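You operate a simulated robot arm through the tools that you are given. There is no shell and no other tool. Be economical: measure what you need, move in short steps, check, and stop when the job is done.

The job below is to be done with a simulated two-armed robot. You get a single attempt, and the scene is never put back.

Task
Carry the card tray with both arms and set it on the outfeed belt.

It is judged by the outcome, as a careful person would: the job done as asked, and still so three seconds after it is handed in. It fails if anything else is knocked over, pushed out of place, dropped, spilled or broken.

Robot
Two 7-joint arms with two-finger parallel grippers on one trunk, on a base that drives. Base frame: it is fixed to the floor where the robot stands at the start and does not move with it; the origin is under the middle of the robot, x ahead of it, y to its left, z up. Lengths are in cm, angles in rad, forces in N, time in s.
The left shoulder is at the start at [7, 16.3, 109.5], the right one opposite. With the tool pointing down near the work surface each hand reaches from about 40 to 88 cm from the robot's upright axis, wherever it stands, measured 20 degrees to its own side. Places, roughly: outfeed belt [60, -120, 80]. Payload 3.43 kg a hand.
The tool frame of a hand sits at the grasp point between the pads (the TCP): z along the fingers, y along the line on which they close. The tips reach 3.4 cm beyond it. Largest opening 12.8 cm; finger width 2.4, thickness 1.2; the body of the gripper, 4.8 by 13 cm, starts 9.6 cm behind the TCP.
Orientation is that of the tool frame in the base frame, as [roll, pitch, yaw] about the fixed x, y, z axes, in that order (R = Rz(yaw) Ry(pitch) Rx(roll)). With the fingers straight down and closing along the base's y, the tool's x points along the base's -x, its y along +y and its z along -z.

Tools
- The arms move only by the tool send_rows. It takes "left_targets", "right_targets" or both (then of equal length, played together; a hand with none holds still); each is a list of rows, each a list of 7 numbers: the shift along the tool's x, y, z in units of 200 mm (1.0 is 200 mm), then the turn, a rotation vector about the tool's x, y, z in units of 180 degrees (1.0 is 180 degrees), then the finger opening in cm, from 0 to 12.8. In form: [[tx, ty, tz, ax, ay, az, jaw], ...]. A call has 1 to 12 rows; each row is the pose to reach, as a shift and turn from the pose commanded when the call began, along the tool's axes at that moment. A call with a number of a shift or a turn outside -1 to 1 is refused whole. A row lasts 0.2 s, in which the tool goes at most 5 cm and 0.15 rad; a call with a longer step from one row to the next is refused whole, and so is a gripper value outside its range. Where a pose cannot be reached the arm comes as near as it can. A force on the tool above 40 N (or 10 N above the force at the start of the call, whichever is more), or a blocked arm, ends the call early, and 0.2 s more pass. Each finger travels about 15.3 cm/s and halts on what it meets, pressing with about 26 N; the grip force reading is that of the motor and also rises with nothing between the fingers. The clock runs only during rows and for 0.2 s after the last one: add rows that repeat a pose to give the fingers time. The reply holds the time, the measured pose of the TCP, the force on the tool along the base axes, the opening and the grip force, in the units named above and with some noise, with the torque about the TCP (base axes, N m) and any sound that the robot's microphone picked up, and new pictures: "views" is both (left out), scene, wrist or none (wrist: the cameras of the hands that moved).
- Cameras (640 x 400 px; columns grow to the right, rows downward): "scene" is now at [12.41, -3.89, 131.62]; the picture's right is [-0.45, -0.89, 0.00], its down [-0.56, 0.29, -0.78] and it looks along [0.69, -0.35, -0.63] (base axes); focal length 248 px, centre (320, 200). "left" rides on the left gripper at [7.6, 1.1, -16] in its tool frame; the picture's right is [-0.15, 0.99, 0.00], its down [-0.88, -0.13, -0.46] and it looks along [-0.45, -0.07, 0.89] (tool axes); focal length 234 px, centre (320, 200). "right" rides on the right gripper at [7.6, -1.1, -16] in its tool frame; the picture's right is [0.15, 0.99, 0.00], its down [-0.88, 0.13, -0.46] and it looks along [-0.45, 0.07, 0.89] (tool axes); focal length 234 px, centre (320, 200).
- raise_lower(by): slides the trunk up (or, below 0, down) by that many cm; the arms and the scene camera ride with it, the base frame stays. It gives what a move gives, with no picture.
- roll_base(legs): drives the robot by 1 to 6 legs, each [ahead, left, turn to the left] in cm, cm and rad, along the robot's own axes; the way and the turn of a leg run together, so that a leg with both is an arc; at most 150 cm and 3.142 rad a leg. The arms and the cameras ride along, it lands a little off, and it stops where it bumps. It gives what a move gives, and a new picture of the scene camera.
- head_to(pan, tilt): turns the head with the scene camera to pan (to the left, within 1.501 rad either way) and tilt (down, from -0.506 to 1.204), counted from straight ahead of the robot. It gives what a move gives, and a new picture of the scene camera.
- measure_at(camera, pixels): for up to 12 pixels [column, row] of the newest picture of that camera ("zoom" is the newest enlarged one), the place [x, y, z] in the base frame of the surface seen there, good to about 0.3 cm. It takes no simulated time.
- zoom(camera, box): a new picture of the part [left, top, right, bottom] of that camera's present view, enlarged. It takes no simulated time.
- close_job(): hands the job in; it is judged then, once.

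Work in short steps. Measure before you move; look again where a grasp or a placing could have gone wrong, and mend it. You have 80 turns and 260 pictures in all, those below and enlarged ones among them. Open the grippers and draw the arms clear of the work before you hand the job in, unless the task says otherwise; then end with one line.

The tools are called after "Call:" by a JSON object that holds its "fn" and its "kwargs". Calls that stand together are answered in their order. send_rows: Moves the arms, as the interface text tells. Its arguments: {"type":"object","properties":{"left_targets":{"type":"array"},"right_targets":{"type":"array"},"views":{"type":"string","enum":["both","scene","wrist","none"]}},"required":[]} The other tools are called the same way: raise_lower (by) slides the trunk up or down; roll_base (legs) drives the base; head_to (pan, tilt) turns the head that bears the scene camera; measure_at (camera, pixels) gives the place of the surface under pixels of a picture; zoom (camera, box) takes an enlarged picture of a part of a camera's view; close_job () hands the job in.

At the start:

```text
time_s: 0.0
left_tcp_pos: [59.72, -6.87, 109.92]
left_orientation: [-3.141, 0.001, -3.141]
left_wrist_force: [-0.7, -0.2, 0.2]
left_torque: [0.02, 0.0, 0.0]
left_opening: 12.82
left_finger_force: 0.0
right_tcp_pos: [37.57, -46.84, 102.07]
right_orientation: [3.14, 0.0, -3.14]
right_wrist_force: [-0.5, -0.4, 0.5]
right_torque: [0.01, 0.02, -0.01]
right_opening: 12.78
right_finger_force: 0.0
trunk travel left (down, up): [-57.5, 36.5]
robot x, y, heading: [-0.24, 0.05, -0.003]
head pan, tilt: [-0.469, 0.682]
```

scene: 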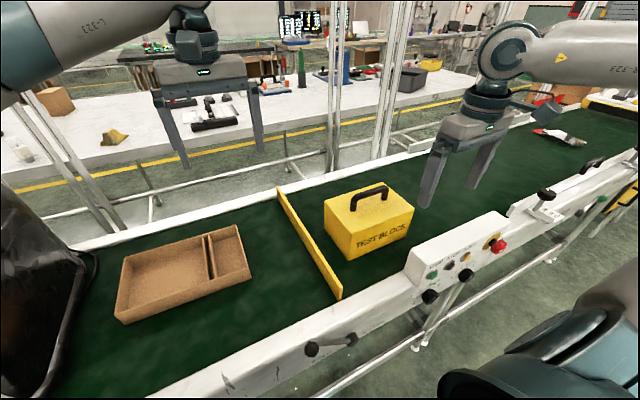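
right: 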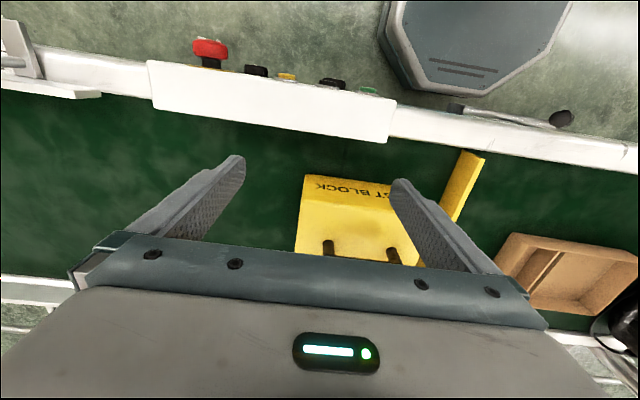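
left: 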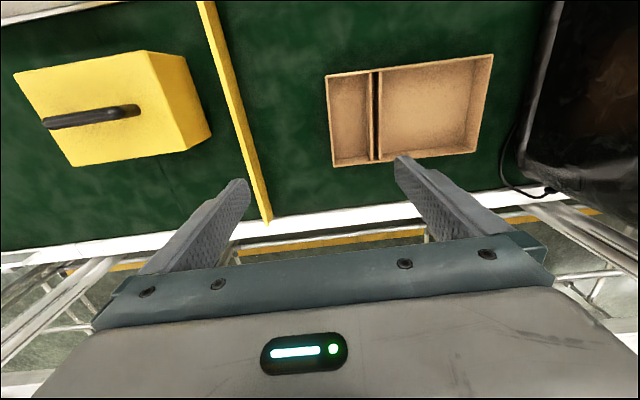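

The tray is the brown box around (185,270) in the scene picture, with a yellow divider and a test block to its right. I measure tray corners, divider, block and belt.

Call:
{"fn": "measure_at", "kwargs": {"camera": "scene", "pixels": [[124, 258], [237, 226], [250, 276], [117, 319], [165, 275], [208, 255], [282, 192], [340, 297], [300, 150], [370, 187], [560, 150], [90, 330]]}}

Call:
{"fn": "measure_at", "kwargs": {"camera": "left", "pixels": [[326, 76], [492, 56], [478, 152], [334, 165], [430, 105], [350, 120], [376, 72], [230, 100], [545, 150], [420, 30], [372, 115], [300, 100]]}}

Call:
{"fn": "zoom", "kwargs": {"camera": "scene", "box": [60, 180, 360, 368]}}

Call:
{"fn": "head_to", "kwargs": {"pan": -1.2, "tilt": 0.55}}

```text
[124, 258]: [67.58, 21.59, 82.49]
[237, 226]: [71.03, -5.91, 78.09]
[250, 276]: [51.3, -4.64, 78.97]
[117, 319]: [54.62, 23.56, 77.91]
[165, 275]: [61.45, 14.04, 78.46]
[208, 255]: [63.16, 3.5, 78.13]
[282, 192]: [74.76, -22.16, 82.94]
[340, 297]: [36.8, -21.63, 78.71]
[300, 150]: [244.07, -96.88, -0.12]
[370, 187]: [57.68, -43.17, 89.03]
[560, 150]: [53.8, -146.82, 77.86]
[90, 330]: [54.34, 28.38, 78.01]
```

```text
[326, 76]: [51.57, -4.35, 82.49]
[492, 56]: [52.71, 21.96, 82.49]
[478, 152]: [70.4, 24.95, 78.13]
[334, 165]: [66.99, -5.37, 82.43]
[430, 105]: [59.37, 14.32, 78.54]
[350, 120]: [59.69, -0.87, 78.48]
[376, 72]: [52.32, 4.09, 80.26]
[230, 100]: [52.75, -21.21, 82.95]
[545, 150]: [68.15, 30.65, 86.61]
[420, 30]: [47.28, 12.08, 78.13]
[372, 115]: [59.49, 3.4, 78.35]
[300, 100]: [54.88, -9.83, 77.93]
```

```text
2.13 times, centred on (210, 274) of scene
```

zoom: 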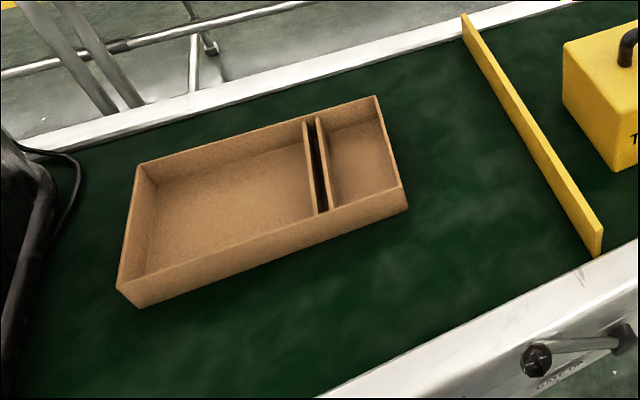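

```text
time_s: 1.1
left_tcp_pos: [59.69, -6.82, 109.87]
left_orientation: [-3.141, -0.001, -3.141]
left_wrist_force: [0.7, -1.4, -0.3]
left_torque: [-0.01, -0.01, -0.03]
left_opening: 12.81
left_finger_force: 0.0
right_tcp_pos: [37.65, -46.88, 101.93]
right_orientation: [3.14, -0.001, -3.138]
right_wrist_force: [-1.0, -0.1, -0.5]
right_torque: [0.01, 0.0, 0.0]
right_opening: 12.81
right_finger_force: 0.0
trunk travel left (down, up): [-57.5, 36.5]
robot x, y, heading: [-0.08, -0.06, 0.001]
head pan, tilt: [-1.201, 0.55]
```

scene: 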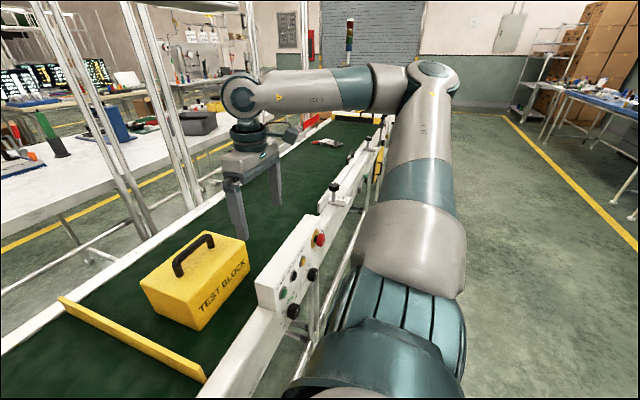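

The outfeed belt runs away past the block toward (340,140). I zoom to see its layout and what lies on it.

Call:
{"fn": "zoom", "kwargs": {"camera": "scene", "box": [200, 100, 420, 300]}}

Call:
{"fn": "measure_at", "kwargs": {"camera": "scene", "pixels": [[260, 205], [290, 175], [327, 142], [340, 125], [305, 225], [320, 240], [333, 188], [200, 205], [245, 240], [180, 215], [345, 200], [375, 170]]}}

```text
2.00 times, centred on (310, 200) of scene
```

zoom: 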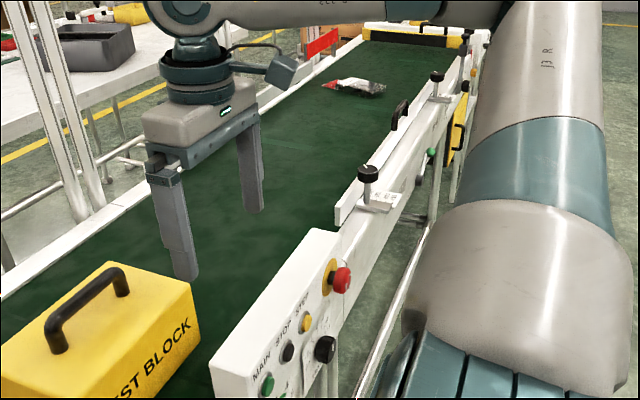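

```text
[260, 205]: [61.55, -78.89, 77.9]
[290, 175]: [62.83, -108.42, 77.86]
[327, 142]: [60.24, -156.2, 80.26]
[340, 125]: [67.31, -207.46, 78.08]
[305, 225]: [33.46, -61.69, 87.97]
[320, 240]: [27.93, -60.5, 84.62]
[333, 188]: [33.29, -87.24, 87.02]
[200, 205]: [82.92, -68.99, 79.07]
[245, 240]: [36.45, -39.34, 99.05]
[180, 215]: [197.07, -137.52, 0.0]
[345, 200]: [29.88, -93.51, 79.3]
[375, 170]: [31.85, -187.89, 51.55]
```

The belt is clear around y=-120, spanning x≈36–82, with a bag at y≈-156. Now I look left at the dark object near the tray's left end.

Call:
{"fn": "head_to", "kwargs": {"pan": 0.25, "tilt": 0.8}}

```text
time_s: 2.7
left_tcp_pos: [59.75, -6.78, 109.98]
left_orientation: [3.141, -0.001, 3.141]
left_wrist_force: [0.9, 0.0, 0.3]
left_torque: [0.06, 0.01, 0.0]
left_opening: 12.8
left_finger_force: 0.1
right_tcp_pos: [37.61, -46.92, 102.01]
right_orientation: [3.14, 0.0, -3.14]
right_wrist_force: [-0.3, 0.0, 0.5]
right_torque: [0.0, 0.02, -0.03]
right_opening: 12.8
right_finger_force: 0.0
trunk travel left (down, up): [-57.5, 36.5]
robot x, y, heading: [-0.09, 0.13, -0.002]
head pan, tilt: [0.25, 0.799]
```

scene: 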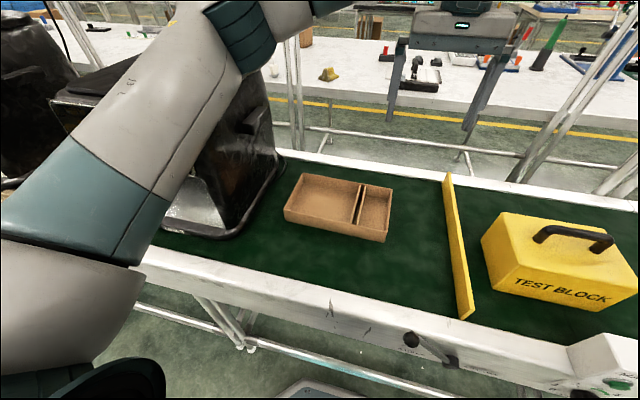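

The black object is a large housing (tunnel) left of the tray, with its near edge around (275,150). I measure it along with the tray's rim.

Call:
{"fn": "zoom", "kwargs": {"camera": "scene", "box": [180, 60, 500, 260]}}

Call:
{"fn": "measure_at", "kwargs": {"camera": "scene", "pixels": [[276, 160], [272, 110], [262, 80], [245, 180], [250, 205], [225, 235], [302, 174], [393, 187], [386, 232], [285, 209], [545, 235], [600, 243]]}}

```text
2.00 times, centred on (340, 160) of scene
```

zoom: 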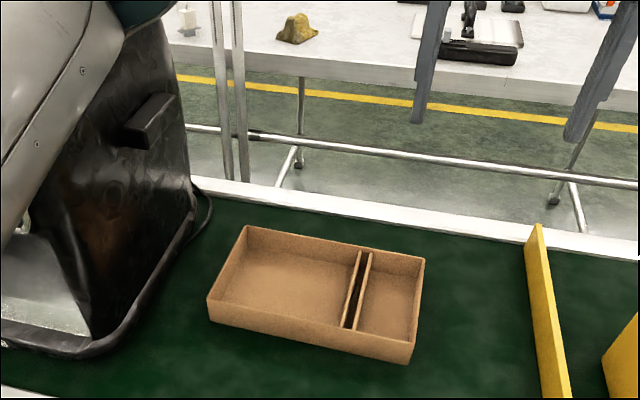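

```text
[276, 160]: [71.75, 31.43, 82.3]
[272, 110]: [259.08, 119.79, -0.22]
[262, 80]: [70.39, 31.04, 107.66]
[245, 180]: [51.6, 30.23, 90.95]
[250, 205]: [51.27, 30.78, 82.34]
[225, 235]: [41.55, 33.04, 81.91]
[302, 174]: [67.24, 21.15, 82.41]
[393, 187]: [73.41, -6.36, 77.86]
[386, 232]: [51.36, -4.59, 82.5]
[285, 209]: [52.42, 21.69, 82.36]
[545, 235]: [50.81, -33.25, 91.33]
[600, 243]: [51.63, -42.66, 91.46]
```

The housing occupies y≥30 up to z>107, too near the tray's left end wall (y≈21.7) for comfortable gripper room (body half-width 6.5). Plan: right hand pinches the right end wall and slides the tray a few cm to the right, then the left hand grips the left end. First, left hand out of the way, right hand up and over.

Call:
{"fn": "send_rows", "kwargs": {"left_targets": [[0, 0.2, 0, 0, 0, 0, 6], [0, 0.4, 0, 0, 0, 0, 6], [0, 0.6, 0, 0, 0, 0, 6], [0, 0.8, 0, 0, 0, 0, 6], [0, 0.9, 0, 0, 0, 0, 6], [0, 0.9, 0, 0, 0, 0, 6], [0, 0.9, 0, 0, 0, 0, 6], [0, 0.9, 0, 0, 0, 0, 6]], "right_targets": [[0, 0, -0.2, 0, 0, 0, 6], [0, 0, -0.3, 0, 0, 0, 6], [-0.17, 0.16, -0.3, 0, 0, 0, 6], [-0.34, 0.32, -0.3, 0, 0, 0, 6], [-0.51, 0.48, -0.3, 0, 0, 0, 6], [-0.68, 0.64, -0.3, 0, 0, 0, 6], [-0.85, 0.8, -0.3, 0, 0, 0, 6], [-1.0, 0.95, -0.3, 0, 0, 0, 6]], "views": "none"}}

```text
time_s: 4.5
left_tcp_pos: [59.55, 10.06, 110.5]
left_orientation: [3.133, 0.007, 3.139]
left_wrist_force: [-0.5, -0.4, 0.4]
left_torque: [0.0, 0.01, 0.03]
left_opening: 5.98
left_finger_force: 0.0
right_tcp_pos: [57.56, -28.79, 107.92]
right_orientation: [3.134, 0.001, -3.139]
right_wrist_force: [-0.3, 0.2, 0.6]
right_torque: [0.04, 0.01, -0.03]
right_opening: 6.02
right_finger_force: 0.1
trunk travel left (down, up): [-57.5, 36.5]
robot x, y, heading: [0.06, 0.22, 0.001]
head pan, tilt: [0.25, 0.799]
```

Both moved cleanly. Continue the right hand toward y≈-9 and the left on to y≈15, with pictures.

Call:
{"fn": "send_rows", "kwargs": {"left_targets": [[0, 0.1, 0, 0, 0, 0, 6], [0, 0.2, 0, 0, 0, 0, 6], [0, 0.25, 0, 0, 0, 0, 6], [0, 0.25, 0, 0, 0, 0, 6], [0, 0.25, 0, 0, 0, 0, 6]], "right_targets": [[-0.04, 0.2, 0, 0, 0, 0, 6], [-0.08, 0.4, 0.1, 0, 0, 0, 6], [-0.08, 0.62, 0.2, 0, 0, 0, 6], [-0.08, 0.84, 0.3, 0, 0, 0, 6], [-0.08, 0.97, 0.4, 0, 0, 0, 6]]}}

```text
time_s: 5.7
left_tcp_pos: [59.41, 16.04, 110.09]
left_orientation: [3.139, 0.001, -3.139]
left_wrist_force: [0.3, 0.3, 1.6]
left_torque: [0.0, 0.0, -0.02]
left_opening: 6.02
left_finger_force: 0.1
right_tcp_pos: [56.29, -14.4, 99.92]
right_orientation: [3.136, 0.005, -3.139]
right_wrist_force: [0.9, 0.3, 0.9]
right_torque: [-0.02, 0.01, 0.02]
right_opening: 6.0
right_finger_force: 0.1
right hand out of reach, approached as far as the arm can: row 3, 4, 5
trunk travel left (down, up): [-57.5, 36.5]
robot x, y, heading: [-0.27, -0.1, 0.005]
head pan, tilt: [0.25, 0.799]
```

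scene: 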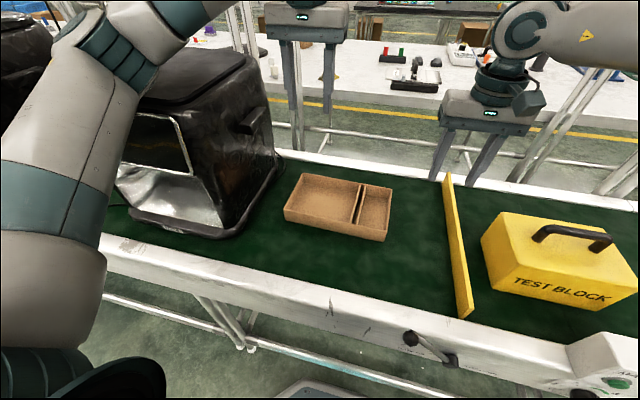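
right: 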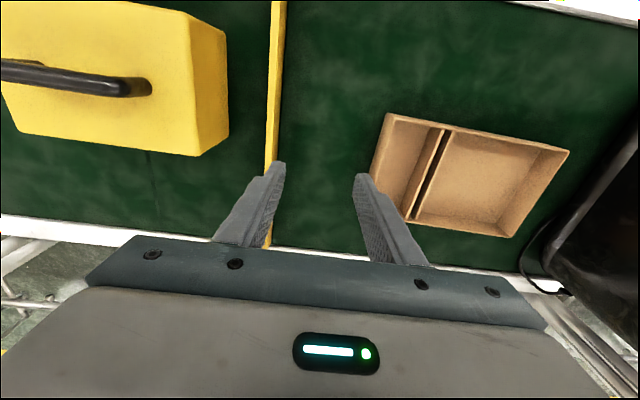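
left: 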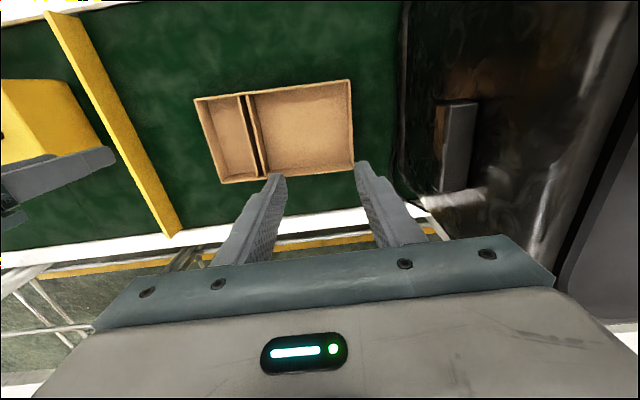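

The right arm reports out of reach near y=-14 here. I test whether it reaches further at larger x, still high above everything.

Call:
{"fn": "send_rows", "kwargs": {"right_targets": [[-0.2, 0.0, 0, 0, 0, 0, 6], [-0.4, 0.0, 0, 0, 0, 0, 6], [-0.4, 0.2, 0, 0, 0, 0, 6], [-0.4, 0.3, 0, 0, 0, 0, 6], [-0.4, 0.3, 0, 0, 0, 0, 6]], "views": "none"}}

Call:
{"fn": "measure_at", "kwargs": {"camera": "scene", "pixels": [[245, 55], [200, 95], [265, 100], [255, 120], [165, 105], [120, 165], [130, 220], [280, 165], [240, 128], [270, 130]]}}

```text
time_s: 6.9
left_tcp_pos: [59.4, 15.88, 110.25]
left_orientation: [3.139, 0.001, 3.141]
left_wrist_force: [1.0, 0.0, 0.0]
left_torque: [-0.01, 0.02, 0.03]
left_opening: 6.01
left_finger_force: 0.1
right_tcp_pos: [60.03, -16.54, 100.2]
right_orientation: [3.137, 0.004, -3.14]
right_wrist_force: [0.2, -0.1, 0.3]
right_torque: [0.02, 0.01, 0.04]
right_opening: 5.98
right_finger_force: 0.0
right hand out of reach, approached as far as the arm can: row 1, 2, 3, 4, 5
trunk travel left (down, up): [-57.5, 36.5]
robot x, y, heading: [-0.4, 0.16, 0.001]
head pan, tilt: [0.25, 0.799]
```

```text
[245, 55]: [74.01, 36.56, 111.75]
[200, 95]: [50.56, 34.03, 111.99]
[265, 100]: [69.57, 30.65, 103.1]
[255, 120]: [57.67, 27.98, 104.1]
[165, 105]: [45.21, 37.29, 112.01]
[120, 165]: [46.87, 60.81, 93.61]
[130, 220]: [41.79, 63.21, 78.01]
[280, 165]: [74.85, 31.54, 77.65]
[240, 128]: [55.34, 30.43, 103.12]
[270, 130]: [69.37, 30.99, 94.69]
```

Odd limit; the stated reach holds near the work surface, so I lower the right hand to z≈91 (tips 87.5, above divider at 83) and try inward again.

Call:
{"fn": "send_rows", "kwargs": {"right_targets": [[0, 0.0, 0.2, 0, 0, 0, 6], [0, 0.0, 0.45, 0, 0, 0, 6], [0, 0.15, 0.45, 0, 0, 0, 6], [0, 0.3, 0.45, 0, 0, 0, 6], [0, 0.4, 0.45, 0, 0, 0, 6], [0, 0.4, 0.45, 0, 0, 0, 6]], "views": "none"}}

```text
time_s: 8.3
left_tcp_pos: [59.53, 15.96, 110.2]
left_orientation: [3.139, 0.001, 3.141]
left_wrist_force: [0.3, 0.7, -0.6]
left_torque: [-0.03, 0.01, 0.02]
left_opening: 6.01
left_finger_force: 0.2
right_tcp_pos: [56.21, -15.02, 93.17]
right_orientation: [3.138, 0.002, -3.14]
right_wrist_force: [0.3, -0.4, 0.6]
right_torque: [-0.01, 0.0, -0.02]
right_opening: 6.0
right_finger_force: 0.1
right hand out of reach, approached as far as the arm can: row 2, 3, 4, 5, 6
trunk travel left (down, up): [-57.5, 36.5]
robot x, y, heading: [-0.1, 0.03, -0.003]
head pan, tilt: [0.25, 0.799]
```

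The limit looks like an azimuth/wrist limit. I test whether turning the wrist with the arm (base yaw +0.5) frees it.

Call:
{"fn": "send_rows", "kwargs": {"right_targets": [[0, 0, 0, 0, 0, -0.04, 6], [0, 0, 0, 0, 0, -0.08, 6], [0, 0.0, 0, 0, 0, -0.12, 6], [0, 0, 0, 0, 0, -0.16, 6], [0, 0.1, 0, 0, 0, -0.16, 6], [0, 0.2, 0, 0, 0, -0.16, 6], [0, 0.3, 0, 0, 0, -0.16, 6], [0, 0.3, 0, 0, 0, -0.16, 6]], "views": "scene"}}

```text
time_s: 10.1
left_tcp_pos: [59.6, 15.89, 110.16]
left_orientation: [3.14, 0.002, -3.141]
left_wrist_force: [-0.2, 0.0, -0.5]
left_torque: [0.0, 0.02, 0.02]
left_opening: 6.0
left_finger_force: 0.1
right_tcp_pos: [54.43, -14.17, 94.16]
right_orientation: [3.14, 0.004, -2.637]
right_wrist_force: [0.3, 0.2, 0.2]
right_torque: [-0.04, -0.01, -0.03]
right_opening: 5.99
right_finger_force: 0.0
right hand out of reach, approached as far as the arm can: row 5, 6, 7, 8
trunk travel left (down, up): [-57.5, 36.5]
robot x, y, heading: [0.1, -0.03, -0.001]
head pan, tilt: [0.25, 0.799]
```

scene: 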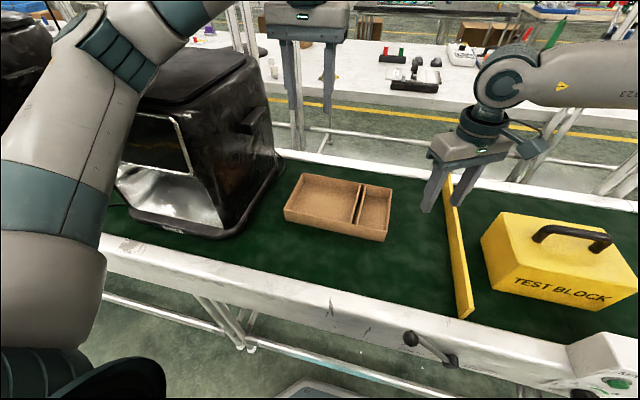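

Not a yaw limit; the right arm simply can't go inward of y≈-15 in this configuration, while the left can cross the middle. So: left hand slides the tray right by ~8 cm, then the base strafes left a little so both ends suit the arms. I check left arm clearance to the housing.

Call:
{"fn": "measure_at", "kwargs": {"camera": "scene", "pixels": [[130, 50], [100, 40], [160, 30], [180, 15], [150, 80], [100, 150], [90, 240], [120, 10], [210, 5]]}}

Call:
{"fn": "measure_at", "kwargs": {"camera": "left", "pixels": [[195, 98], [222, 184], [208, 140], [352, 80], [355, 172], [354, 125], [201, 118], [215, 165]]}}

Call:
{"fn": "zoom", "kwargs": {"camera": "left", "box": [180, 60, 380, 200]}}

```text
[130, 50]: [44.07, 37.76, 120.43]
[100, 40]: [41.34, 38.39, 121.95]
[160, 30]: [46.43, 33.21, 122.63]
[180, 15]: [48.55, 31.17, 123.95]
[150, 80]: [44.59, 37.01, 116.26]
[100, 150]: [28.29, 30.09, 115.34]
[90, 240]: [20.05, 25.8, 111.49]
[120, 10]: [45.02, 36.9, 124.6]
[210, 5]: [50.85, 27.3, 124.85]
```

```text
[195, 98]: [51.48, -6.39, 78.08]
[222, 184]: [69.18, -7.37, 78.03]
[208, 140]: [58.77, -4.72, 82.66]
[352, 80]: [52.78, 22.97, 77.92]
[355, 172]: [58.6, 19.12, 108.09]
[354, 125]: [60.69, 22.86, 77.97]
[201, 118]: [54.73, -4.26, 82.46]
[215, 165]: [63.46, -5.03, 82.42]
```

```text
2.86 times, centred on (280, 130) of left
```

zoom: 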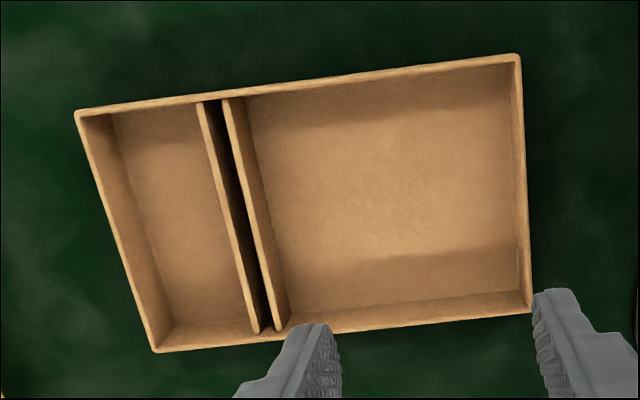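

The left elbow hovers at z≈116–124 right above the housing top (z 112), so lowering the left arm as-is risks touching it. I raise the trunk 25 cm first so elbows stay high, and move the right hand's yaw back afterwards.

Call:
{"fn": "raise_lower", "kwargs": {"by": 25}}

Call:
{"fn": "send_rows", "kwargs": {"left_targets": [[0, -0.22, 0, 0, 0, 0.016, 6], [0, -0.44, 0, 0, 0, 0.016, 6], [0, -0.66, 0, 0, 0, 0.016, 6], [0, -0.66, 0.2, 0, 0, 0.016, 6], [0, -0.66, 0.4, 0, 0, 0.016, 6], [0, -0.66, 0.6, 0, 0, 0.016, 6], [0, -0.66, 0.8, 0, 0, 0.016, 6], [0, -0.66, 0.8, 0, 0, 0.016, 6]], "right_targets": [[0, -0.2, 0, 0, 0, 0.04, 6], [0, -0.44, 0, 0, 0, 0.08, 6], [0, -0.66, 0, 0, 0, 0.12, 6], [0, -0.88, 0, 0, 0, 0.16, 6], [0, -0.88, 0, 0, 0, 0.176, 6], [0, -0.88, 0, 0, 0, 0.176, 6], [0, -0.88, 0, 0, 0, 0.176, 6], [0, -0.88, 0, 0, 0, 0.176, 6]], "views": "scene"}}

```text
time_s: 12.6
left_tcp_pos: [61.89, 8.53, 135.79]
left_orientation: [3.118, 0.009, 3.072]
left_wrist_force: [-1.3, 0.4, 0.4]
left_torque: [-0.07, -0.08, -0.01]
left_opening: 6.0
left_finger_force: 0.0
right_tcp_pos: [54.88, -21.2, 119.08]
right_orientation: [3.118, 0.021, -2.713]
right_wrist_force: [0.5, -0.2, -1.0]
right_torque: [-0.03, -0.02, 0.01]
right_opening: 6.0
right_finger_force: 0.1
trunk travel left (down, up): [-82.5, 11.5]
robot x, y, heading: [2.17, -0.52, -0.07]
head pan, tilt: [0.25, 0.799]
```

```text
time_s: 14.4
left_tcp_pos: [59.05, 1.05, 119.33]
left_orientation: [3.125, 0.006, 3.088]
left_wrist_force: [-0.1, -0.9, 0.4]
left_torque: [-0.01, 0.01, 0.0]
left_opening: 6.0
left_finger_force: 0.1
right_tcp_pos: [62.46, -31.6, 119.06]
right_orientation: [3.12, 0.009, 3.087]
right_wrist_force: [0.0, -1.0, 0.6]
right_torque: [0.0, 0.0, 0.01]
right_opening: 5.99
right_finger_force: 0.0
trunk travel left (down, up): [-82.5, 11.5]
robot x, y, heading: [0.08, 0.05, -0.0]
head pan, tilt: [0.25, 0.799]
```

scene: 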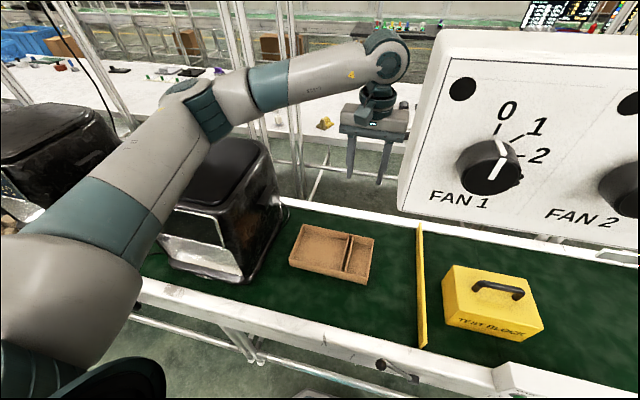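

A "FAN" control box now fills the upper right of the view and the base wobbled during the raise. I measure where that box is before doing anything else.

Call:
{"fn": "measure_at", "kwargs": {"camera": "scene", "pixels": [[435, 60], [405, 205], [600, 40], [600, 250], [490, 165], [300, 80], [195, 110], [230, 150], [215, 190], [520, 240], [376, 180]]}}

Call:
{"fn": "head_to", "kwargs": {"pan": -0.5, "tilt": 0.4}}

```text
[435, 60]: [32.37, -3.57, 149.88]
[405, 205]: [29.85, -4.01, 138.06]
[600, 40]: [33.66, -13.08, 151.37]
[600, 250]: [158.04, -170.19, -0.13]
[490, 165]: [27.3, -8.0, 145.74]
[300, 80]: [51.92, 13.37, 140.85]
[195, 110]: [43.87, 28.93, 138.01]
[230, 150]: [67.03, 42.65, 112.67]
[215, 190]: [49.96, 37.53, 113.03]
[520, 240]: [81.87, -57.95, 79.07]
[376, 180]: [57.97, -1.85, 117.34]
```

```text
time_s: 15.5
left_tcp_pos: [59.05, 1.15, 119.3]
left_orientation: [3.126, 0.008, 3.089]
left_wrist_force: [0.4, -0.1, 0.0]
left_torque: [-0.02, 0.0, 0.03]
left_opening: 5.97
left_finger_force: 0.1
right_tcp_pos: [62.42, -31.52, 119.23]
right_orientation: [3.12, 0.007, 3.088]
right_wrist_force: [0.6, 0.5, -0.7]
right_torque: [0.02, -0.03, 0.0]
right_opening: 5.99
right_finger_force: 0.0
trunk travel left (down, up): [-82.5, 11.5]
robot x, y, heading: [0.04, 0.08, 0.007]
head pan, tilt: [-0.499, 0.4]
```

scene: 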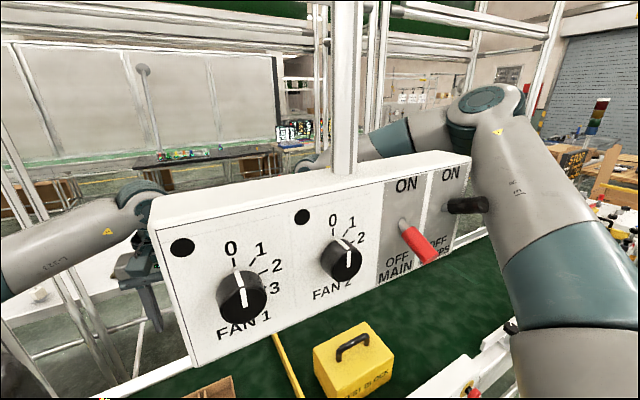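

A hanging panel is at x≈30, y −4…−35, z 138–151; the right arm is close to its right end. Zooming in to check for contact and state of switches.

Call:
{"fn": "zoom", "kwargs": {"camera": "scene", "box": [280, 70, 600, 270]}}

Call:
{"fn": "measure_at", "kwargs": {"camera": "scene", "pixels": [[465, 155], [473, 205], [425, 250], [345, 265], [200, 365], [500, 130], [490, 100], [420, 140], [520, 200], [150, 200], [350, 100], [470, 160]]}}

```text
2.00 times, centred on (440, 170) of scene
```

zoom: 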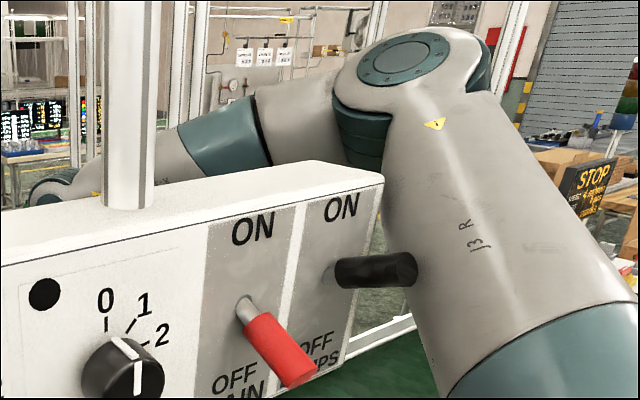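

```text
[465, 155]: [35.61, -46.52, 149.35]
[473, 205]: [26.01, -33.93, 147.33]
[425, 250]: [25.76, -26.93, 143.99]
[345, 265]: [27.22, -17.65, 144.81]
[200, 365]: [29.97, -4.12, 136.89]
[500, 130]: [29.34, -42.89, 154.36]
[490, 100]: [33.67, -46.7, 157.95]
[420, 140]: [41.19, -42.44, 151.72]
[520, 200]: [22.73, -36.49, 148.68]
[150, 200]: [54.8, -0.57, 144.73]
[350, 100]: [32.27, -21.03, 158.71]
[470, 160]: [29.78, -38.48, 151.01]
```

The right upper arm is right beside the panel's black lever. I strafe 7 cm to the right (away from it), then lower the trunk again rather than risk touching it.

Call:
{"fn": "roll_base", "kwargs": {"legs": [[0, -7, 0]]}}

```text
time_s: 16.2
left_tcp_pos: [59.39, 0.79, 119.12]
left_orientation: [3.132, 0.004, 3.08]
left_wrist_force: [-0.4, 0.4, -0.3]
left_torque: [0.02, 0.0, 0.01]
left_opening: 6.01
left_finger_force: 0.1
right_tcp_pos: [62.55, -32.17, 119.26]
right_orientation: [3.125, 0.007, 3.075]
right_wrist_force: [-0.5, 1.0, 0.5]
right_torque: [0.01, 0.02, 0.0]
right_opening: 5.99
right_finger_force: 0.0
trunk travel left (down, up): [-82.5, 11.5]
robot x, y, heading: [0.13, -0.69, -0.008]
head pan, tilt: [-0.499, 0.4]
stopped in leg 1: the robot was blocked; the commanded pose is now the measured one
```

scene: 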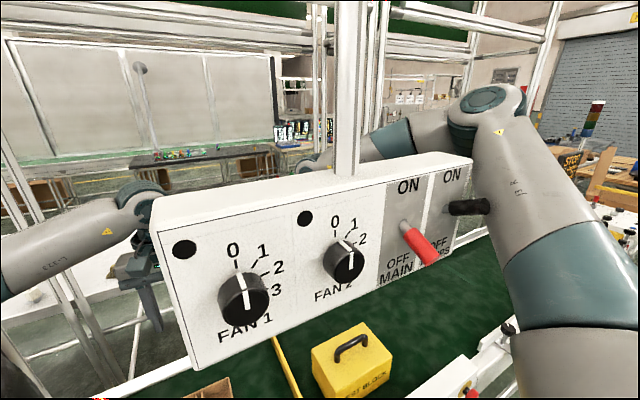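

Blocked after 0.7 cm. I look to the right to find what's in the way.

Call:
{"fn": "head_to", "kwargs": {"pan": -1.4, "tilt": 0.5}}

Call:
{"fn": "head_to", "kwargs": {"pan": -0.35, "tilt": -0.1}}

Call:
{"fn": "head_to", "kwargs": {"pan": 0.1, "tilt": 0.4}}

```text
time_s: 17.4
left_tcp_pos: [59.27, 0.85, 119.31]
left_orientation: [3.131, 0.005, 3.085]
left_wrist_force: [0.5, 0.1, -0.1]
left_torque: [0.01, 0.01, -0.03]
left_opening: 6.01
left_finger_force: 0.1
right_tcp_pos: [62.47, -31.84, 119.25]
right_orientation: [3.125, 0.006, 3.081]
right_wrist_force: [-0.4, 0.2, -0.1]
right_torque: [0.0, 0.02, 0.02]
right_opening: 5.99
right_finger_force: 0.1
trunk travel left (down, up): [-82.5, 11.5]
robot x, y, heading: [-0.37, -0.46, -0.006]
head pan, tilt: [-1.4, 0.499]
```

scene: 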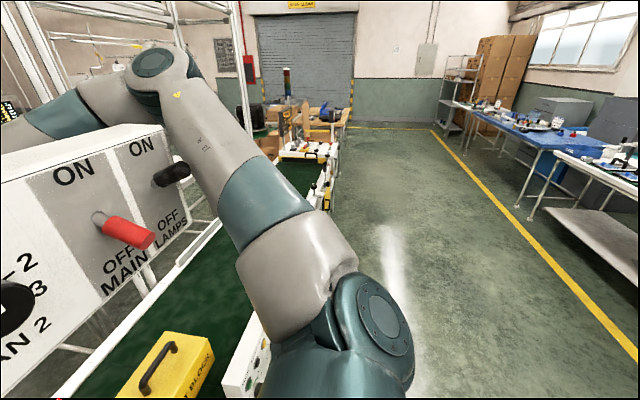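

```text
time_s: 18.8
left_tcp_pos: [59.21, 0.92, 119.44]
left_orientation: [3.131, 0.005, 3.086]
left_wrist_force: [0.2, 0.0, 0.3]
left_torque: [0.01, -0.01, -0.01]
left_opening: 5.98
left_finger_force: 0.0
right_tcp_pos: [62.5, -31.82, 119.3]
right_orientation: [3.124, 0.004, 3.08]
right_wrist_force: [-0.6, 0.2, 0.0]
right_torque: [0.03, 0.06, -0.03]
right_opening: 6.0
right_finger_force: 0.0
trunk travel left (down, up): [-82.5, 11.5]
robot x, y, heading: [-0.08, -0.56, -0.003]
head pan, tilt: [-0.351, -0.099]
```

scene: 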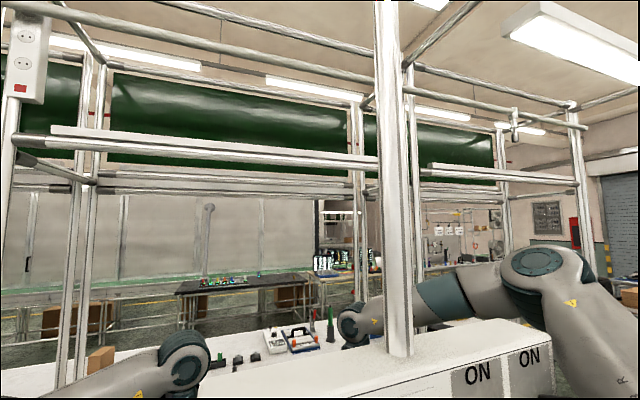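

```text
time_s: 19.7
left_tcp_pos: [59.14, 0.82, 119.31]
left_orientation: [3.13, 0.005, 3.086]
left_wrist_force: [-0.2, 0.9, 0.0]
left_torque: [0.01, -0.02, 0.02]
left_opening: 6.0
left_finger_force: 0.1
right_tcp_pos: [62.41, -31.86, 119.27]
right_orientation: [3.124, 0.003, 3.081]
right_wrist_force: [-0.4, -0.5, 0.0]
right_torque: [0.02, -0.02, 0.01]
right_opening: 6.03
right_finger_force: 0.1
trunk travel left (down, up): [-82.5, 11.5]
robot x, y, heading: [0.06, -0.57, -0.008]
head pan, tilt: [0.099, 0.4]
```

scene: 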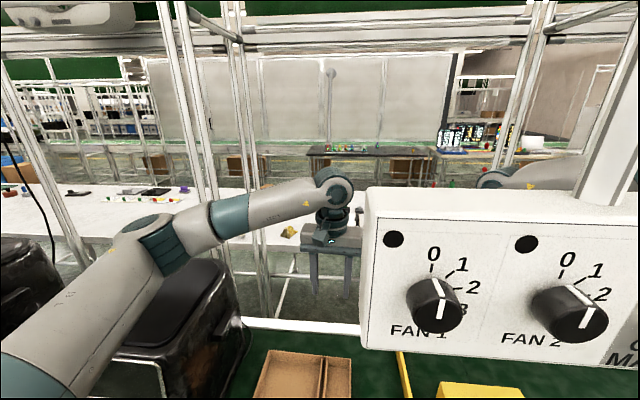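

Nothing obvious at arm level on the right; I look down at the floor on the right side.

Call:
{"fn": "head_to", "kwargs": {"pan": -1.5, "tilt": 1.1}}

Call:
{"fn": "head_to", "kwargs": {"pan": -0.7, "tilt": 1.0}}

```text
time_s: 21.4
left_tcp_pos: [59.12, 0.98, 119.34]
left_orientation: [3.132, 0.005, 3.083]
left_wrist_force: [0.6, -0.2, -0.1]
left_torque: [0.0, 0.02, -0.01]
left_opening: 6.0
left_finger_force: 0.1
right_tcp_pos: [62.46, -31.91, 119.26]
right_orientation: [3.124, 0.006, 3.08]
right_wrist_force: [0.1, 0.3, 0.3]
right_torque: [-0.02, -0.04, 0.0]
right_opening: 5.99
right_finger_force: 0.0
trunk travel left (down, up): [-82.5, 11.5]
robot x, y, heading: [-0.06, -0.48, -0.002]
head pan, tilt: [-1.499, 1.1]
```

scene: 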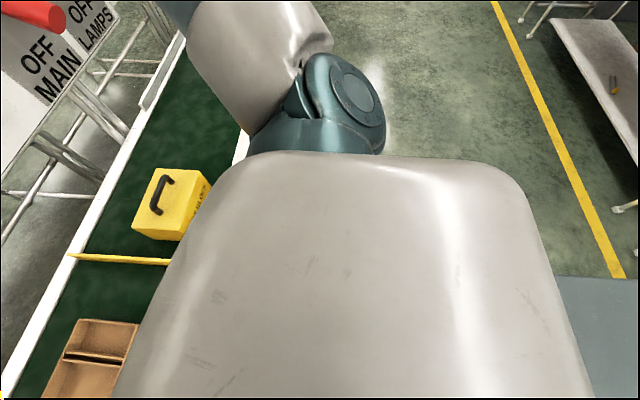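

```text
time_s: 22.5
left_tcp_pos: [59.16, 0.93, 119.3]
left_orientation: [3.131, 0.005, 3.087]
left_wrist_force: [-0.2, -0.1, 0.2]
left_torque: [-0.01, 0.02, -0.01]
left_opening: 5.99
left_finger_force: 0.1
right_tcp_pos: [62.49, -31.93, 119.24]
right_orientation: [3.124, 0.005, 3.081]
right_wrist_force: [-0.2, 0.2, 0.4]
right_torque: [0.03, 0.0, 0.0]
right_opening: 6.01
right_finger_force: 0.1
trunk travel left (down, up): [-82.5, 11.5]
robot x, y, heading: [-0.12, -0.66, -0.005]
head pan, tilt: [-0.7, 1.0]
```

scene: 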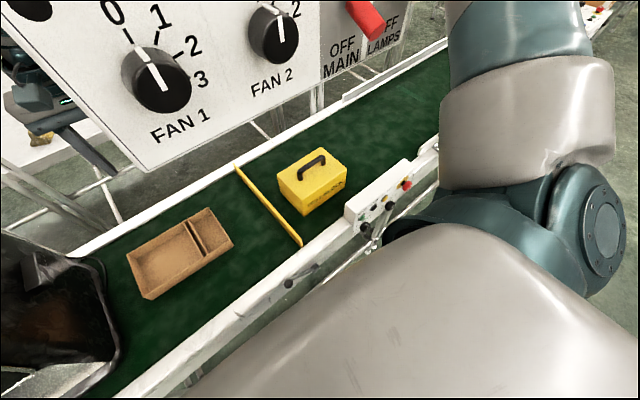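

The floor looks clear; I check both wrist views for what they might touch.

Call:
{"fn": "zoom", "kwargs": {"camera": "right", "box": [0, 0, 640, 400]}}

Call:
{"fn": "zoom", "kwargs": {"camera": "left", "box": [0, 0, 640, 400]}}

Call:
{"fn": "head_to", "kwargs": {"pan": -0.9, "tilt": 0.2}}

```text
1.00 times, centred on (320, 200) of right
```

zoom: 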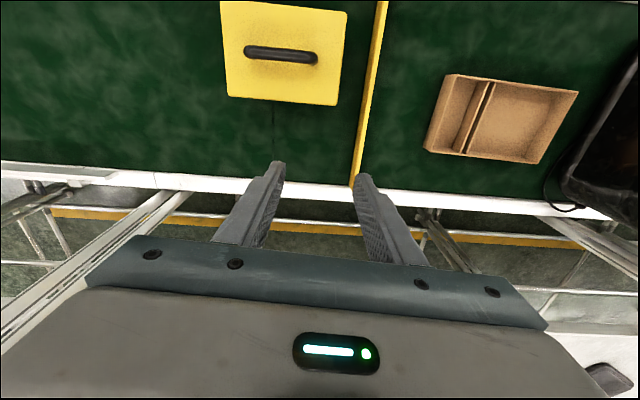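

```text
1.00 times, centred on (320, 200) of left
```

zoom: 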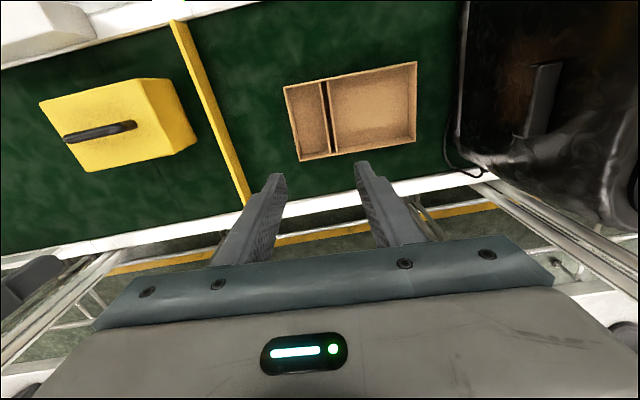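

```text
time_s: 23.6
left_tcp_pos: [59.17, 0.96, 119.42]
left_orientation: [3.131, 0.005, 3.086]
left_wrist_force: [0.1, -0.6, -1.0]
left_torque: [-0.01, 0.0, 0.02]
left_opening: 6.01
left_finger_force: 0.0
right_tcp_pos: [62.47, -31.72, 119.26]
right_orientation: [3.124, 0.005, 3.08]
right_wrist_force: [0.2, 0.1, -0.6]
right_torque: [0.0, 0.01, 0.0]
right_opening: 5.98
right_finger_force: 0.0
trunk travel left (down, up): [-82.5, 11.5]
robot x, y, heading: [-0.37, -0.23, -0.007]
head pan, tilt: [-0.901, 0.201]
```

scene: 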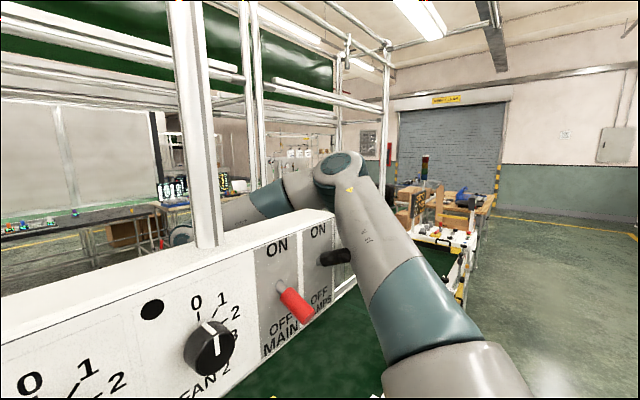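

No visible obstruction on the right. I retry a short 3 cm strafe to see if it was a one-off catch.

Call:
{"fn": "roll_base", "kwargs": {"legs": [[0, -3, 0]]}}

```text
time_s: 24.4
left_tcp_pos: [59.64, -0.6, 119.02]
left_orientation: [-3.138, 0.002, 3.086]
left_wrist_force: [-0.4, 0.2, 0.3]
left_torque: [-0.04, -0.06, -0.04]
left_opening: 6.04
left_finger_force: 0.1
right_tcp_pos: [62.8, -33.36, 119.42]
right_orientation: [3.138, 0.005, 3.081]
right_wrist_force: [-0.4, 0.5, -0.6]
right_torque: [-0.07, -0.03, 0.0]
right_opening: 5.99
right_finger_force: 0.0
trunk travel left (down, up): [-82.5, 11.5]
robot x, y, heading: [-0.13, -3.36, -0.005]
head pan, tilt: [-0.901, 0.201]
```

scene: 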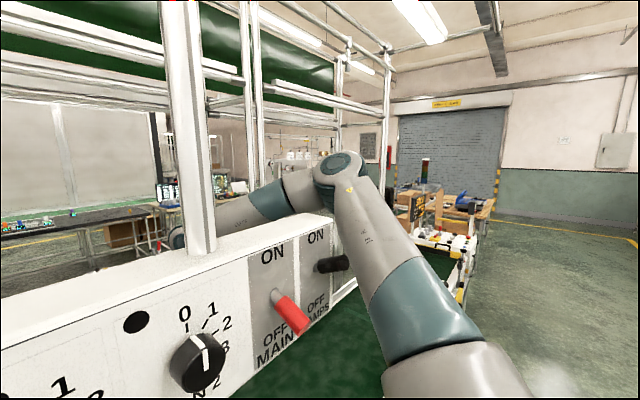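

It moved, and the slight tool tilt vanished, so a contact was released (the arm is now clear of the lever at (345,263)). I move 5 cm more.

Call:
{"fn": "roll_base", "kwargs": {"legs": [[0, -4, 0]]}}

Call:
{"fn": "zoom", "kwargs": {"camera": "scene", "box": [240, 180, 440, 330]}}

```text
time_s: 25.3
left_tcp_pos: [59.86, -4.06, 119.01]
left_orientation: [-3.137, -0.001, 3.088]
left_wrist_force: [1.1, -0.3, 0.3]
left_torque: [-0.11, 0.01, -0.02]
left_opening: 6.01
left_finger_force: 0.1
right_tcp_pos: [63.14, -36.64, 119.43]
right_orientation: [3.141, 0.003, 3.086]
right_wrist_force: [0.2, 0.1, -0.3]
right_torque: [-0.11, 0.03, -0.02]
right_opening: 5.99
right_finger_force: 0.0
trunk travel left (down, up): [-82.5, 11.5]
robot x, y, heading: [-0.25, -7.58, -0.001]
head pan, tilt: [-0.901, 0.201]
```

scene: 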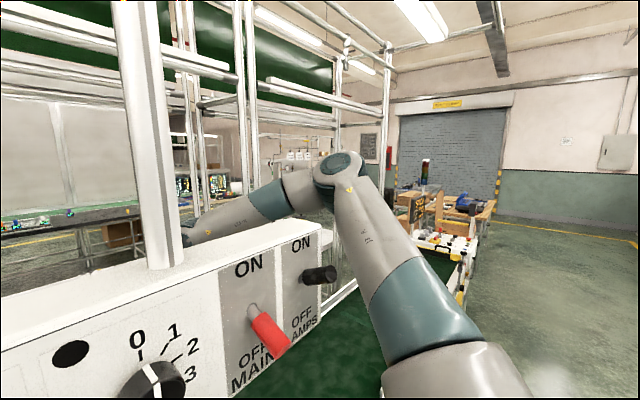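

```text
2.67 times, centred on (340, 255) of scene
```

zoom: 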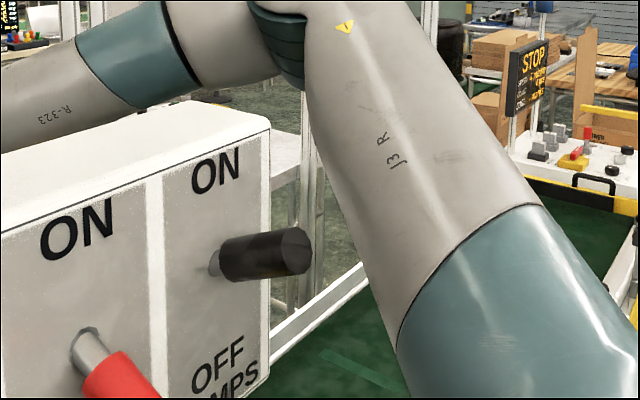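

Arm is clear of the lever now. Lower the trunk by 17 (right-hand tips stay ≈6 cm above the block handle), leaving arms below/beside the panel.

Call:
{"fn": "raise_lower", "kwargs": {"by": -17}}

Call:
{"fn": "head_to", "kwargs": {"pan": -0.2, "tilt": 0.7}}

```text
time_s: 27.2
left_tcp_pos: [59.79, -4.55, 101.96]
left_orientation: [3.141, 0.0, 3.088]
left_wrist_force: [0.1, -1.1, -0.5]
left_torque: [-0.01, -0.02, 0.01]
left_opening: 6.02
left_finger_force: 0.0
right_tcp_pos: [63.17, -37.36, 102.23]
right_orientation: [3.137, 0.002, 3.087]
right_wrist_force: [-0.1, 0.5, 0.3]
right_torque: [-0.01, 0.02, 0.0]
right_opening: 5.97
right_finger_force: 0.1
trunk travel left (down, up): [-65.5, 28.5]
robot x, y, heading: [0.39, -7.39, -0.002]
head pan, tilt: [-0.901, 0.201]
```

```text
time_s: 28.3
left_tcp_pos: [59.8, -4.62, 101.99]
left_orientation: [3.141, 0.0, 3.09]
left_wrist_force: [-0.6, -0.5, -0.5]
left_torque: [0.01, -0.02, 0.02]
left_opening: 5.99
left_finger_force: 0.0
right_tcp_pos: [63.05, -37.37, 102.3]
right_orientation: [3.136, 0.002, 3.087]
right_wrist_force: [0.3, 0.5, 0.4]
right_torque: [-0.03, -0.02, -0.03]
right_opening: 6.0
right_finger_force: 0.1
trunk travel left (down, up): [-65.5, 28.5]
robot x, y, heading: [0.05, -7.59, -0.002]
head pan, tilt: [-0.201, 0.7]
```

scene: 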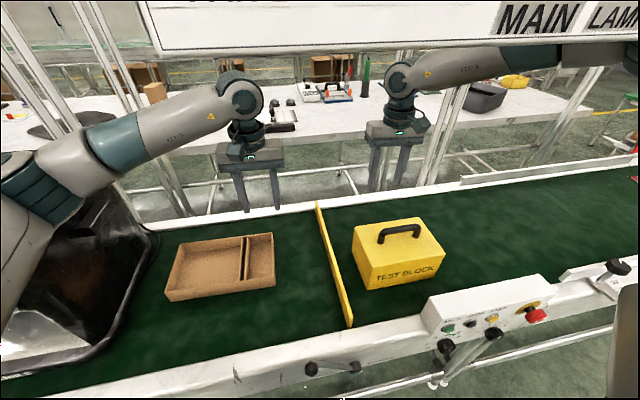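

Trunk is down. I measure the left elbow versus housing, the block handle top and the tray's right wall before descending.

Call:
{"fn": "measure_at", "kwargs": {"camera": "scene", "pixels": [[50, 190], [75, 210], [100, 180], [130, 200], [120, 160], [400, 229], [275, 285], [270, 236], [272, 260], [176, 258], [320, 210], [348, 322]]}}

Call:
{"fn": "zoom", "kwargs": {"camera": "left", "box": [200, 40, 440, 190]}}

```text
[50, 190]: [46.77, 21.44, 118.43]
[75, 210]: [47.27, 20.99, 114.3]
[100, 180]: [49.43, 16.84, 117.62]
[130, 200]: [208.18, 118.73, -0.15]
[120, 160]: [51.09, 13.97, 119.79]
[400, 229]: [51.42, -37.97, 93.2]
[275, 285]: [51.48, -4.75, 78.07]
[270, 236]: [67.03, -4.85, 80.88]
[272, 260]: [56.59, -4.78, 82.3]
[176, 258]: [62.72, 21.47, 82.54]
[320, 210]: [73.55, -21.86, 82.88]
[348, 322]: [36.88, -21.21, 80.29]
```

```text
2.67 times, centred on (320, 115) of left
```

zoom: 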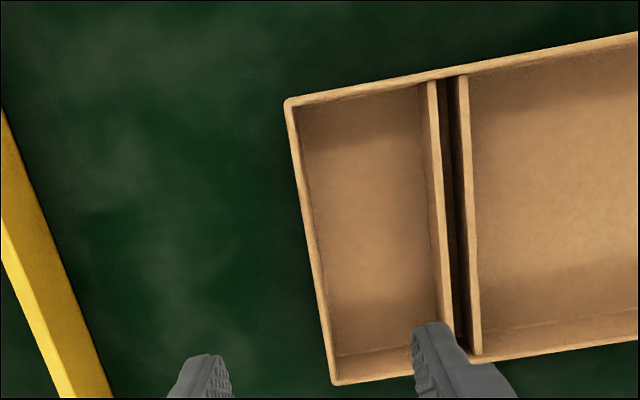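

Left elbow is clear of the housing (y≈15–28 vs 30+). Left hand is centred on the tray's right wall (y≈-4.8); descend to z≈82.8 with fingers straddling it.

Call:
{"fn": "send_rows", "kwargs": {"left_targets": [[0, 0, 0.2, 0, 0, 0, 6], [0, 0, 0.4, 0, 0, 0, 6], [0, -0.01, 0.6, 0, 0, 0, 6], [0, -0.01, 0.7, 0, 0, 0, 6], [0, -0.01, 0.7, 0, 0, 0, 6]], "views": "both"}}

```text
time_s: 29.5
left_tcp_pos: [59.81, -4.85, 88.23]
left_orientation: [3.142, 0.001, 3.09]
left_wrist_force: [0.0, -0.2, 0.5]
left_torque: [0.03, 0.0, 0.0]
left_opening: 5.98
left_finger_force: 0.2
right_tcp_pos: [63.19, -37.25, 102.21]
right_orientation: [3.135, 0.001, 3.086]
right_wrist_force: [-0.3, 0.7, -0.1]
right_torque: [0.01, 0.02, 0.03]
right_opening: 5.99
right_finger_force: 0.0
trunk travel left (down, up): [-65.5, 28.5]
robot x, y, heading: [0.02, -7.61, -0.005]
head pan, tilt: [-0.201, 0.7]
```

scene: 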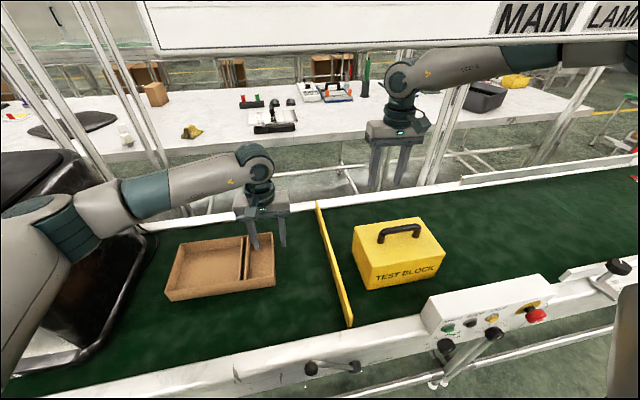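
left: 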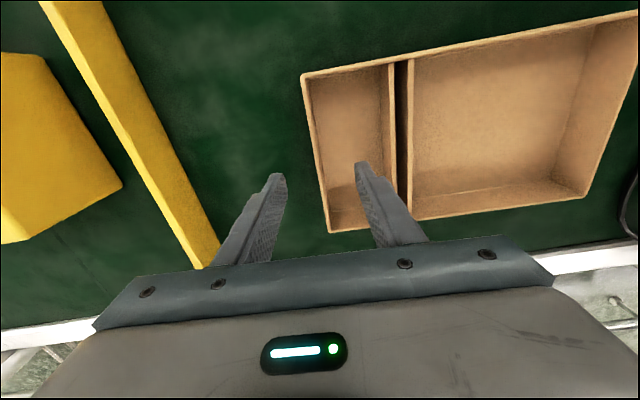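

Fingers straddle the wall; check the elbow, then lower the last 5.4 cm and close.

Call:
{"fn": "measure_at", "kwargs": {"camera": "scene", "pixels": [[60, 220], [95, 215], [70, 250], [20, 250], [110, 200], [100, 240]]}}

Call:
{"fn": "send_rows", "kwargs": {"left_targets": [[0, 0, 0.15, 0, 0, 0, 6], [0, 0, 0.26, 0, 0, 0, 6], [0, 0, 0.26, 0, 0, 0, 3], [0, 0, 0.26, 0, 0, 0, 0], [0, 0, 0.26, 0, 0, 0, 0], [0, 0, 0.26, 0, 0, 0, 0]], "views": "both"}}

```text
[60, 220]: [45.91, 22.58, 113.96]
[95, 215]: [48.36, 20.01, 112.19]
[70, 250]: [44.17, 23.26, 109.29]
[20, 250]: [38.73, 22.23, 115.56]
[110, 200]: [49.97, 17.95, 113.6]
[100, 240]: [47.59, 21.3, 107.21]
```

```text
time_s: 30.9
left_tcp_pos: [60.09, -4.71, 82.97]
left_orientation: [-3.141, 0.001, 3.089]
left_wrist_force: [0.1, 0.3, 0.2]
left_torque: [0.01, 0.02, 0.02]
left_opening: 0.31
left_finger_force: 25.4
right_tcp_pos: [63.11, -37.22, 102.25]
right_orientation: [3.136, 0.002, 3.087]
right_wrist_force: [0.4, 0.0, 0.0]
right_torque: [0.02, 0.0, -0.03]
right_opening: 5.96
right_finger_force: 0.0
trunk travel left (down, up): [-65.5, 28.5]
robot x, y, heading: [-0.36, -7.36, -0.005]
head pan, tilt: [-0.201, 0.7]
```

scene: 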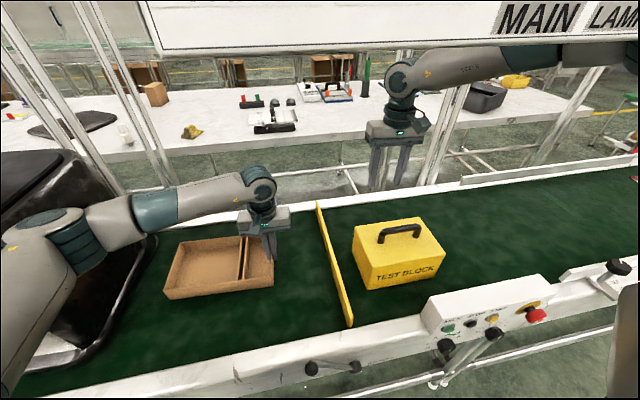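
left: 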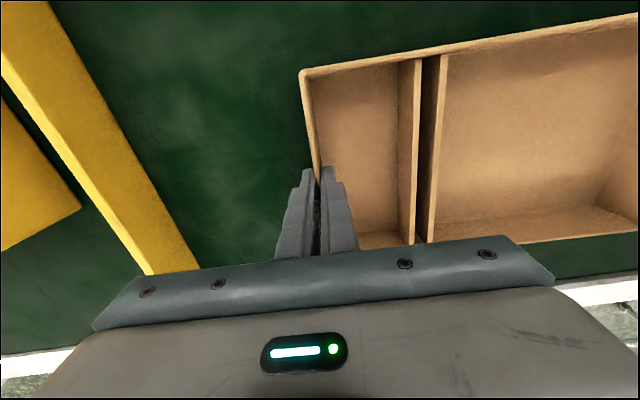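

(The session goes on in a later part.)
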